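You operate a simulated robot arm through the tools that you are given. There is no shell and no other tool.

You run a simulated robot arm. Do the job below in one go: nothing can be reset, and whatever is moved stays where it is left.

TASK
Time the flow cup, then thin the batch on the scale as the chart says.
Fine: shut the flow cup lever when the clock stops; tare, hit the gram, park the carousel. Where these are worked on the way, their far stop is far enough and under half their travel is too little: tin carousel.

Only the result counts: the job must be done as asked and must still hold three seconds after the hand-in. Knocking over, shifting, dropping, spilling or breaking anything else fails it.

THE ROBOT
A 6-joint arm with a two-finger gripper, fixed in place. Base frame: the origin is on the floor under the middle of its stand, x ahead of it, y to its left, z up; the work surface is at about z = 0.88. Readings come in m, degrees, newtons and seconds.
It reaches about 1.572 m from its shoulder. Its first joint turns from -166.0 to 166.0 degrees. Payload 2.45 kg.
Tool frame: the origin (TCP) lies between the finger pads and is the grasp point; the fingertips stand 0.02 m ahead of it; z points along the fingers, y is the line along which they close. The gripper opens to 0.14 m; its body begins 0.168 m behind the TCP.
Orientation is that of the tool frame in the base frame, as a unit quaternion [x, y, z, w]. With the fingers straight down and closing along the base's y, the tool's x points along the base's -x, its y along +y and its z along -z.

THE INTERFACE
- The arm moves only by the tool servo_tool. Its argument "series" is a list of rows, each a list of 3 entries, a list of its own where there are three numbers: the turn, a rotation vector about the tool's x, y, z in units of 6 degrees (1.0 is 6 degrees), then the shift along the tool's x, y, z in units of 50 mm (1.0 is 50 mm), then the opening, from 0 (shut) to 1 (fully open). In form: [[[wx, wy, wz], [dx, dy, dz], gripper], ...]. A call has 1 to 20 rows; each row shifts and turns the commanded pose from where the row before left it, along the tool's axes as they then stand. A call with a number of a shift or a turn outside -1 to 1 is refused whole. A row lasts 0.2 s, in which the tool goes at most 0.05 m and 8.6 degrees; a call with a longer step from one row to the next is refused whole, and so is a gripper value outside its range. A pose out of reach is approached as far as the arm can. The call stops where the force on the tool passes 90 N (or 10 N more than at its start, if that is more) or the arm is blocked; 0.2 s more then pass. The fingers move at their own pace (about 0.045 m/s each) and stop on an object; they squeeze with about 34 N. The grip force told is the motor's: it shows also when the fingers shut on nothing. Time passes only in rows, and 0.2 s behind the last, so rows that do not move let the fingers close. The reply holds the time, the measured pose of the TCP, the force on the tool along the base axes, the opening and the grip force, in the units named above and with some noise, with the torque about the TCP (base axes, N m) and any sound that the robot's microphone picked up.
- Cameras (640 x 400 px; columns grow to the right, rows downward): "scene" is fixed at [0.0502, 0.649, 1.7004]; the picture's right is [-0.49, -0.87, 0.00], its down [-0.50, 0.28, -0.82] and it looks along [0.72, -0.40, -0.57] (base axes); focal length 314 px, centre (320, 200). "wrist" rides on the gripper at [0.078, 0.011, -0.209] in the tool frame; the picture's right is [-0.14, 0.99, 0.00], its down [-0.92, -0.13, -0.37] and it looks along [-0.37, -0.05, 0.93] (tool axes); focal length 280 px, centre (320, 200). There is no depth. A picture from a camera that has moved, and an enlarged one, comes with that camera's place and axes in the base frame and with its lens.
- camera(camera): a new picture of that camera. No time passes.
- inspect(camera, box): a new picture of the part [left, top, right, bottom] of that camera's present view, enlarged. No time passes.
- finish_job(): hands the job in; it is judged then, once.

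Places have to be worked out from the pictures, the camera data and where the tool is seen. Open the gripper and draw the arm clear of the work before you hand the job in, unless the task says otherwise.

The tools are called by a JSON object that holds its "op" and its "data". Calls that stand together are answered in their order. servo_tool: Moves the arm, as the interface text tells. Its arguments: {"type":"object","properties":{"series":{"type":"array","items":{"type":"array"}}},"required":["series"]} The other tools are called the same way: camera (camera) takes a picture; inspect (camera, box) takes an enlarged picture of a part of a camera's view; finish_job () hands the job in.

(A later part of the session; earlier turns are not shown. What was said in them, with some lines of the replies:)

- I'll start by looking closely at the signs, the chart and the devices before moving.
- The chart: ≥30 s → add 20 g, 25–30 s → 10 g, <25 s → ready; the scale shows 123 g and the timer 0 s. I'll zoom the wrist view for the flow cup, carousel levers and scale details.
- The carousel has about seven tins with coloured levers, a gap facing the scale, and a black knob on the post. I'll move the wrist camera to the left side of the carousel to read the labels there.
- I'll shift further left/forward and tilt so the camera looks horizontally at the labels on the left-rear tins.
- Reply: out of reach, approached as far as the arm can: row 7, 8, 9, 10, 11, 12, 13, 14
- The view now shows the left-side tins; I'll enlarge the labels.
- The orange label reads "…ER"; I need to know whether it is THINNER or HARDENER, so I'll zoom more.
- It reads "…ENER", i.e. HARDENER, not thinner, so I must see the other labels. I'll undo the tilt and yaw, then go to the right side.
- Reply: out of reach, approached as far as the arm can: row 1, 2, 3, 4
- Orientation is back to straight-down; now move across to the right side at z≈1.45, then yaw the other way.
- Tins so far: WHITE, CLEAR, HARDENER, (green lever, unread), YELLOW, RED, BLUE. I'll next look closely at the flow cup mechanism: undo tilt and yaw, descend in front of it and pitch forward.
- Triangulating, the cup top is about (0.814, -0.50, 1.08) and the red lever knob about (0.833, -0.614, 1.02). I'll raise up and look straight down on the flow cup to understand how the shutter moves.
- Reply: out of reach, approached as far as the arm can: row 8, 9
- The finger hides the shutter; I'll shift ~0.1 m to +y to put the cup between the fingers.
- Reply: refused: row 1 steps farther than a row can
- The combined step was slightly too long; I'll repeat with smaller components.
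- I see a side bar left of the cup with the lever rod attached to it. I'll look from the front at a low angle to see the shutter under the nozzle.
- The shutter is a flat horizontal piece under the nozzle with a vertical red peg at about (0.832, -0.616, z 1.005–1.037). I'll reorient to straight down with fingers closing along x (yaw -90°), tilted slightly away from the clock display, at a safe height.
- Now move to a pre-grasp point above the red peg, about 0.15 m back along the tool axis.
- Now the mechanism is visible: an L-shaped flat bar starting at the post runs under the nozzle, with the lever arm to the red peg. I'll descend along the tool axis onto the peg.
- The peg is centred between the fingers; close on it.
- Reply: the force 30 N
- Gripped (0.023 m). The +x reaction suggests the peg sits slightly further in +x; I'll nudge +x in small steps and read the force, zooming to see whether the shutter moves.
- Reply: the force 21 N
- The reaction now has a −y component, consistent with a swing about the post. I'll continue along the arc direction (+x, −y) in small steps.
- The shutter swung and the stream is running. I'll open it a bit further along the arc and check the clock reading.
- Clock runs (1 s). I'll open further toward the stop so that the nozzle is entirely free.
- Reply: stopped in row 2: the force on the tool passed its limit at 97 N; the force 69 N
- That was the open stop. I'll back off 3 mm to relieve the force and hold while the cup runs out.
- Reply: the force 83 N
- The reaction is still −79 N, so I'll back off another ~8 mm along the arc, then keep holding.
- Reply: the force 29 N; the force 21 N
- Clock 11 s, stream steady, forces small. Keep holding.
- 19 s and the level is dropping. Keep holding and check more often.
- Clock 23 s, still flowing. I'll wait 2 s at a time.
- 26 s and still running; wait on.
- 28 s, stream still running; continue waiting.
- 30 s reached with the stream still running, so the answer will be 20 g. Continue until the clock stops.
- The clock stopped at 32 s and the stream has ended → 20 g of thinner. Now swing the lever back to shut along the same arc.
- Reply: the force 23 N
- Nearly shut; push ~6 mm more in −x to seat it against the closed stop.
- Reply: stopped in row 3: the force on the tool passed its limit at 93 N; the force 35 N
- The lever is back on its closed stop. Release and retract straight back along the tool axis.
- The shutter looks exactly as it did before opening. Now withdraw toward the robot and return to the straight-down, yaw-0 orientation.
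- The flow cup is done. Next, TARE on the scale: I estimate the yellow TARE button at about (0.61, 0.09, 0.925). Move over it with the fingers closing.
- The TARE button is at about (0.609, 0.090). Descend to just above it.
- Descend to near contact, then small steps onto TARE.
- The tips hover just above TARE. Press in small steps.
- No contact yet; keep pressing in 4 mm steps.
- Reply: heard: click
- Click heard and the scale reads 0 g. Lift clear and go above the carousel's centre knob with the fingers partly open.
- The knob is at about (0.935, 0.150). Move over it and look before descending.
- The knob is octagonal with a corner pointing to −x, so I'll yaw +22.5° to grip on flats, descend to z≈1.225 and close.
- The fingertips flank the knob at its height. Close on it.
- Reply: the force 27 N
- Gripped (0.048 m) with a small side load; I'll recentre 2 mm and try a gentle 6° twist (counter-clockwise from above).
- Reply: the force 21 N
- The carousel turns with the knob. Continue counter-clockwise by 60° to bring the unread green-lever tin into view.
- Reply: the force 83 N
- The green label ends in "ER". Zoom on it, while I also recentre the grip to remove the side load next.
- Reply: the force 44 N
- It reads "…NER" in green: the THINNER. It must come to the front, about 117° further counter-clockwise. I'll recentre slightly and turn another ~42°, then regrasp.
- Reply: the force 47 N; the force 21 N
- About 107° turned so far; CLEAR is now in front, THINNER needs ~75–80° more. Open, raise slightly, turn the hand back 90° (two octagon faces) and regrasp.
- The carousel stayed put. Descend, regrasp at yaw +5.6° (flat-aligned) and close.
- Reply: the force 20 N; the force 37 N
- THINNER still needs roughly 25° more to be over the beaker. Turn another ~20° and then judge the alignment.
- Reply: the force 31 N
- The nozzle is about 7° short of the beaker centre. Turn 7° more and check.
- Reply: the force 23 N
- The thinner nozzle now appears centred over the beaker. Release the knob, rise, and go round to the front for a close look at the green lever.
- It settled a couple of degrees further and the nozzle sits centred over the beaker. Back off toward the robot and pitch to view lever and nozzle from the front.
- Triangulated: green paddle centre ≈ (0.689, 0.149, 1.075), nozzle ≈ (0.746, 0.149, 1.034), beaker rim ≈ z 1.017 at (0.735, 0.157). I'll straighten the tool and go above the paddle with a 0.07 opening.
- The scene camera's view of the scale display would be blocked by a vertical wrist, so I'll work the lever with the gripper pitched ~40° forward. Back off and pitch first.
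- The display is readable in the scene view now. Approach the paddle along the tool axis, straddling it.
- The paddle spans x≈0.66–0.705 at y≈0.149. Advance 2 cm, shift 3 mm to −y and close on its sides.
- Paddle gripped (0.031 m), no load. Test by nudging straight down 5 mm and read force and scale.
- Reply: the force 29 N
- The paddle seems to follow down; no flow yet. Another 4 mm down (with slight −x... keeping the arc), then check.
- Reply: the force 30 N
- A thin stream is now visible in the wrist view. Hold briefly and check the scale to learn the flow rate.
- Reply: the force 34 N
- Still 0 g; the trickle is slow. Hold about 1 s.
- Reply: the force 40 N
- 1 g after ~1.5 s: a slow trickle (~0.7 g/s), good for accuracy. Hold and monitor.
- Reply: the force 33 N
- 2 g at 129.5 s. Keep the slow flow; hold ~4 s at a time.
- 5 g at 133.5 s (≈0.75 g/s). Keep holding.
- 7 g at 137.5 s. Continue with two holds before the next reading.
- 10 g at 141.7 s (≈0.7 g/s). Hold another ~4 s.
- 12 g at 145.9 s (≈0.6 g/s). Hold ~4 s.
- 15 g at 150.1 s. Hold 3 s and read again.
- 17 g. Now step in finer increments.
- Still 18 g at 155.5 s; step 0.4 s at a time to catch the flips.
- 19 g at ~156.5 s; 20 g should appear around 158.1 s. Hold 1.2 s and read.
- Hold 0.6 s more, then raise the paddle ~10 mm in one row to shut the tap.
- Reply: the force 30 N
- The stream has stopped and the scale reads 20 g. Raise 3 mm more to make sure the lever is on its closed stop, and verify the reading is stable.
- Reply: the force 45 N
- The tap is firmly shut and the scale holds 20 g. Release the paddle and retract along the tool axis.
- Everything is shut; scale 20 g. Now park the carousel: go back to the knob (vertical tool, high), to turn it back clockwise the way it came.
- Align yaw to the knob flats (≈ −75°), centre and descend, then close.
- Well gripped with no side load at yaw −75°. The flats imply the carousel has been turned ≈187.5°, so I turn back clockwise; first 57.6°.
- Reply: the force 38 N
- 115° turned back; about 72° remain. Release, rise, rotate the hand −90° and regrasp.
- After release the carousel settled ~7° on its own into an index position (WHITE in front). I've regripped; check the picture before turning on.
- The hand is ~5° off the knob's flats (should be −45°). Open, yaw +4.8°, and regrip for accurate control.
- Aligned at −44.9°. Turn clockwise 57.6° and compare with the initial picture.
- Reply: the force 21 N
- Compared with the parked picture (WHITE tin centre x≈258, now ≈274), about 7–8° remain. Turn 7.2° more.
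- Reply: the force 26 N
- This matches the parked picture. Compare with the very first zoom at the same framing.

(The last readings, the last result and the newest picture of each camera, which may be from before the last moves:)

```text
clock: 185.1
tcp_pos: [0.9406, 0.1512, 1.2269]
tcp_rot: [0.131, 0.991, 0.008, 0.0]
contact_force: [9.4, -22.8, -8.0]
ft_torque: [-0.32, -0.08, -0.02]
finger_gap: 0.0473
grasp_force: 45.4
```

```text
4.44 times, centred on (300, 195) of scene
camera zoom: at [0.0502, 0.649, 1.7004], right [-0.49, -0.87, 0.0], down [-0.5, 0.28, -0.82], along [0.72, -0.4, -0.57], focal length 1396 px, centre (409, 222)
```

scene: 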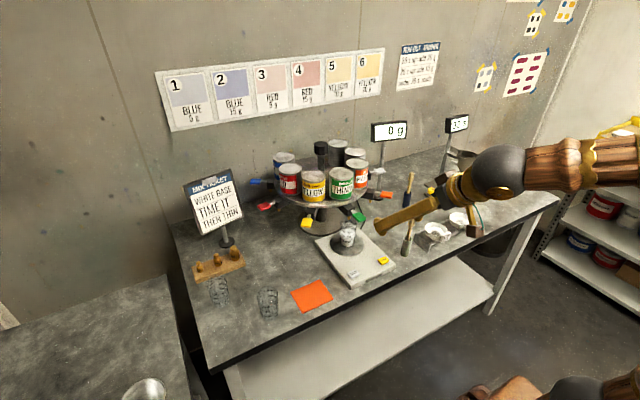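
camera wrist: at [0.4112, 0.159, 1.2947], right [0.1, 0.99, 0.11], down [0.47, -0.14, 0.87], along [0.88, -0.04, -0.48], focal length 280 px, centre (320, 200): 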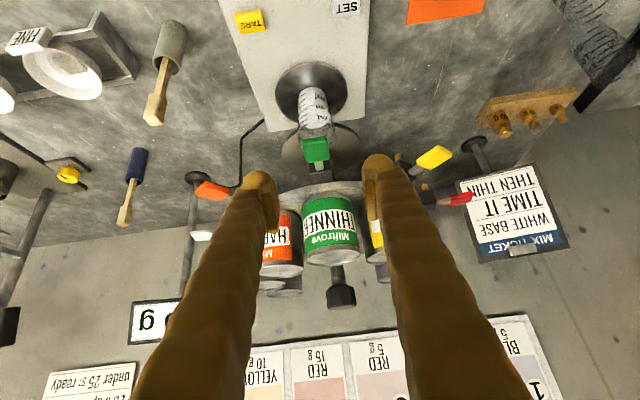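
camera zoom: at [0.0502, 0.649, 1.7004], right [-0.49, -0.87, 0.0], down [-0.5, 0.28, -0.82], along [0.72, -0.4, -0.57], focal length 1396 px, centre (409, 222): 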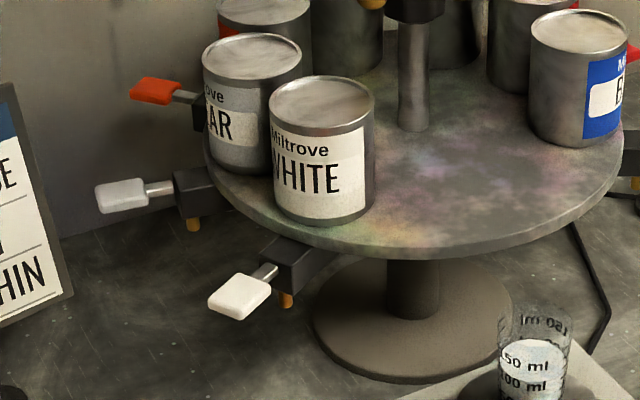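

Lever and tin positions coincide with the initial picture to within a pixel or two. Recentre slightly and open the fingers gently, then rise a little and re-check.

{"op": "servo_tool", "data": {"series": [[[0, 0, 0], [-0.02, -0.024, 0], 0.0], [[0, 0, 0], [0, 0, 0], 0.4], [[0, 0, 0], [0, 0, 0], 0.6], [[0, 0, 0], [0, 0, 0], 0.7], [[0, 0, 0], [0, 0, 0], 0.7], [[0, 0, 0], [0, 0, -0.5], 0.7], [[0, 0, 0], [0, 0, -0.8], 0.7], [[0, 0, 0], [0, 0, -0.8], 0.7]]}}

{"op": "inspect", "data": {"camera": "scene", "box": [240, 120, 400, 230]}}

{"op": "inspect", "data": {"camera": "scene", "box": [260, 150, 340, 240]}}

```text
clock: 186.9
tcp_pos: [0.9423, 0.1465, 1.3306]
tcp_rot: [0.13, 0.991, 0.008, -0.002]
contact_force: [-0.9, 0.3, -0.9]
ft_torque: [-0.01, 0.04, 0.01]
finger_gap: 0.0981
grasp_force: 0.0
```

```text
3.64 times, centred on (320, 175) of scene
camera zoom: at [0.0502, 0.649, 1.7004], right [-0.49, -0.87, 0.0], down [-0.5, 0.28, -0.82], along [0.72, -0.4, -0.57], focal length 1142 px, centre (320, 291)
```

zoom: 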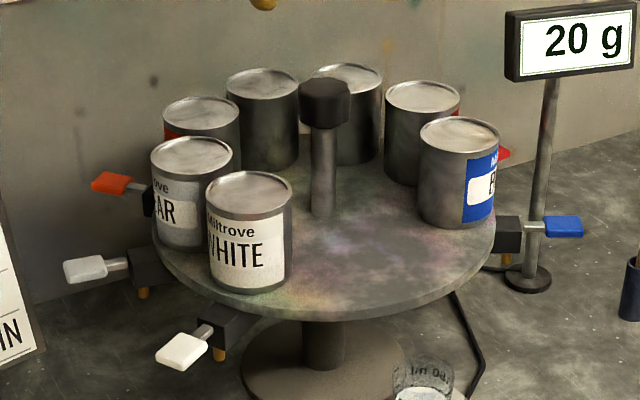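

```text
4.44 times, centred on (300, 195) of scene
camera zoom: at [0.0502, 0.649, 1.7004], right [-0.49, -0.87, 0.0], down [-0.5, 0.28, -0.82], along [0.72, -0.4, -0.57], focal length 1396 px, centre (409, 222)
```

zoom: 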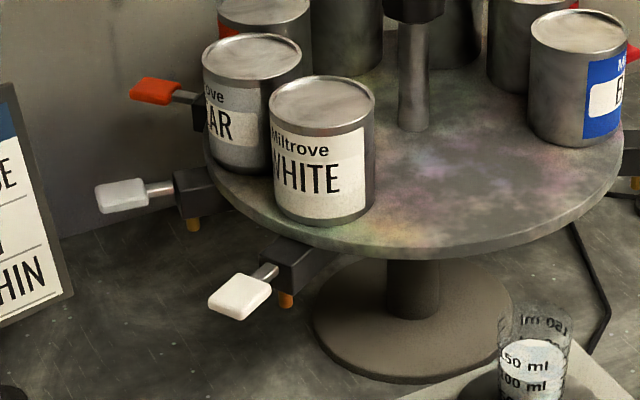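

The carousel is parked exactly as at the start and the scale shows 20 g. Withdraw the arm to near its starting pose with the gripper open.

{"op": "servo_tool", "data": {"series": [[[0, 0, -1], [0.5, 0, -0.3], 0.8], [[0, 0, -1], [0.8, 0, -0.3], 1], [[0, 0, -0.5], [0.9, -0.1, -0.2], 1], [[0, 0, 0], [0.9, -0.3, -0.2], 1], [[0, 0, 0], [0.9, -0.3, -0.2], 1], [[0, 0, 0], [0.9, -0.4, -0.1], 1], [[0, 0, 0], [0.9, -0.4, -0.1], 1], [[0, 0, 0], [0.9, -0.4, -0.1], 1], [[0, 0, 0], [0.6, -0.6, -0.3], 1], [[0, 0, 0], [0.3, -0.8, -0.3], 1], [[0, 0, 0], [0, -0.8, -0.3], 1], [[0, 0, 0], [0, -0.5, -0.3], 1]]}}

{"op": "camera", "data": {"camera": "scene"}}

{"op": "camera", "data": {"camera": "wrist"}}

```text
clock: 189.5
tcp_pos: [0.5602, -0.0756, 1.4641]
tcp_rot: [0.0, 1.0, 0.007, 0.001]
contact_force: [0.4, -0.1, 0.0]
ft_torque: [-0.02, -0.03, 0.01]
finger_gap: 0.1401
grasp_force: 0.0
```

```text
taken
```

scene: 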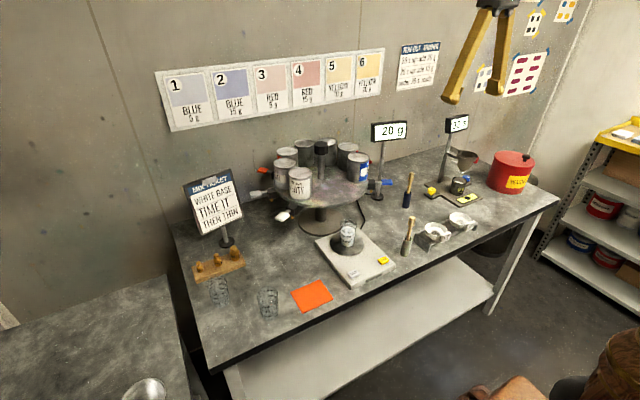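

```text
taken
camera wrist: at [0.4818, -0.0675, 1.6737], right [0.14, 0.99, 0.02], down [0.92, -0.13, 0.37], along [0.37, -0.04, -0.93], focal length 280 px, centre (320, 200)
```

wrist: 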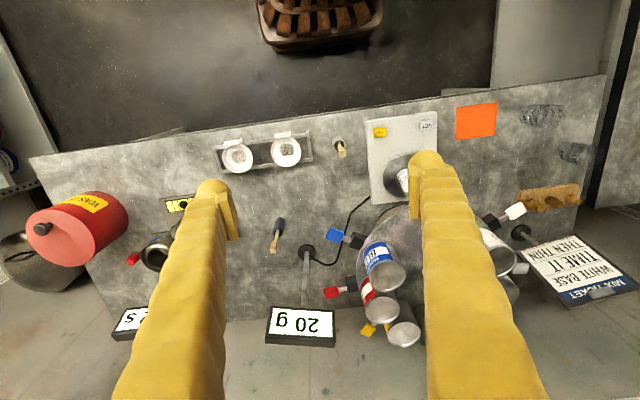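

Everything looks as at the start, with 20 g and 32 s showing. One last zoom on the flow cup and display for confirmation.

{"op": "inspect", "data": {"camera": "scene", "box": [430, 130, 500, 205]}}

{"op": "inspect", "data": {"camera": "scene", "box": [290, 110, 450, 290]}}

```text
5.33 times, centred on (465, 168) of scene
camera zoom: at [0.0502, 0.649, 1.7004], right [-0.49, -0.87, 0.0], down [-0.5, 0.28, -0.82], along [0.72, -0.4, -0.57], focal length 1675 px, centre (-453, 373)
```

zoom: 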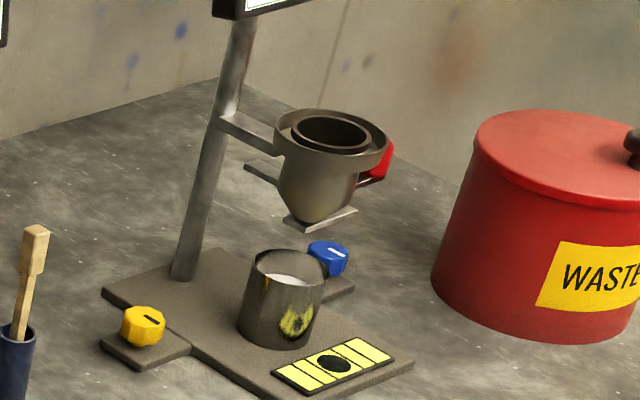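

```text
2.22 times, centred on (370, 200) of scene
camera zoom: at [0.0502, 0.649, 1.7004], right [-0.49, -0.87, 0.0], down [-0.5, 0.28, -0.82], along [0.72, -0.4, -0.57], focal length 698 px, centre (209, 200)
```

zoom: 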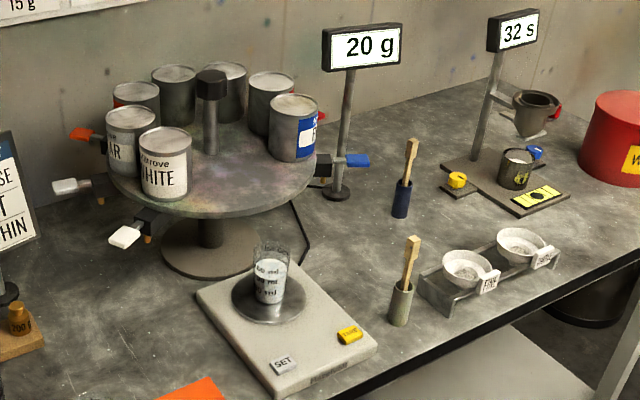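

The flow cup lever is shut (32 s), the scale reads 20 g of thinner after tare, the carousel is parked, and the arm is clear with an open gripper. Handing in.

{"op": "finish_job", "data": {}}

```text
The job is handed in.
```

The job is done and handed in: the flow cup ran out in 32 s, so I added 20 g of thinner to the batch as the chart says.

- **Flow cup:** the clock stopped by itself at 32 s. I then swung the lever back to its closed stop, where it sits as it did at the start.
- **Tare and thinner:** I tared the scale to 0 g before pouring. The display read 20 g when I shut the thinner tap, and it still read 20 g about 30 s later, just before hand-in.
- **Carousel:** I turned the thinner tin over the beaker, and after pouring turned the carousel back. The tins and levers match the first picture to within a pixel or two.
- **Clear of the work:** the arm is back near its starting position with the gripper open. Nothing else on the bench looks moved or spilled in the last pictures.

I read the scale only to the whole gram, so the true amount could be a few tenths either side of 20 g.
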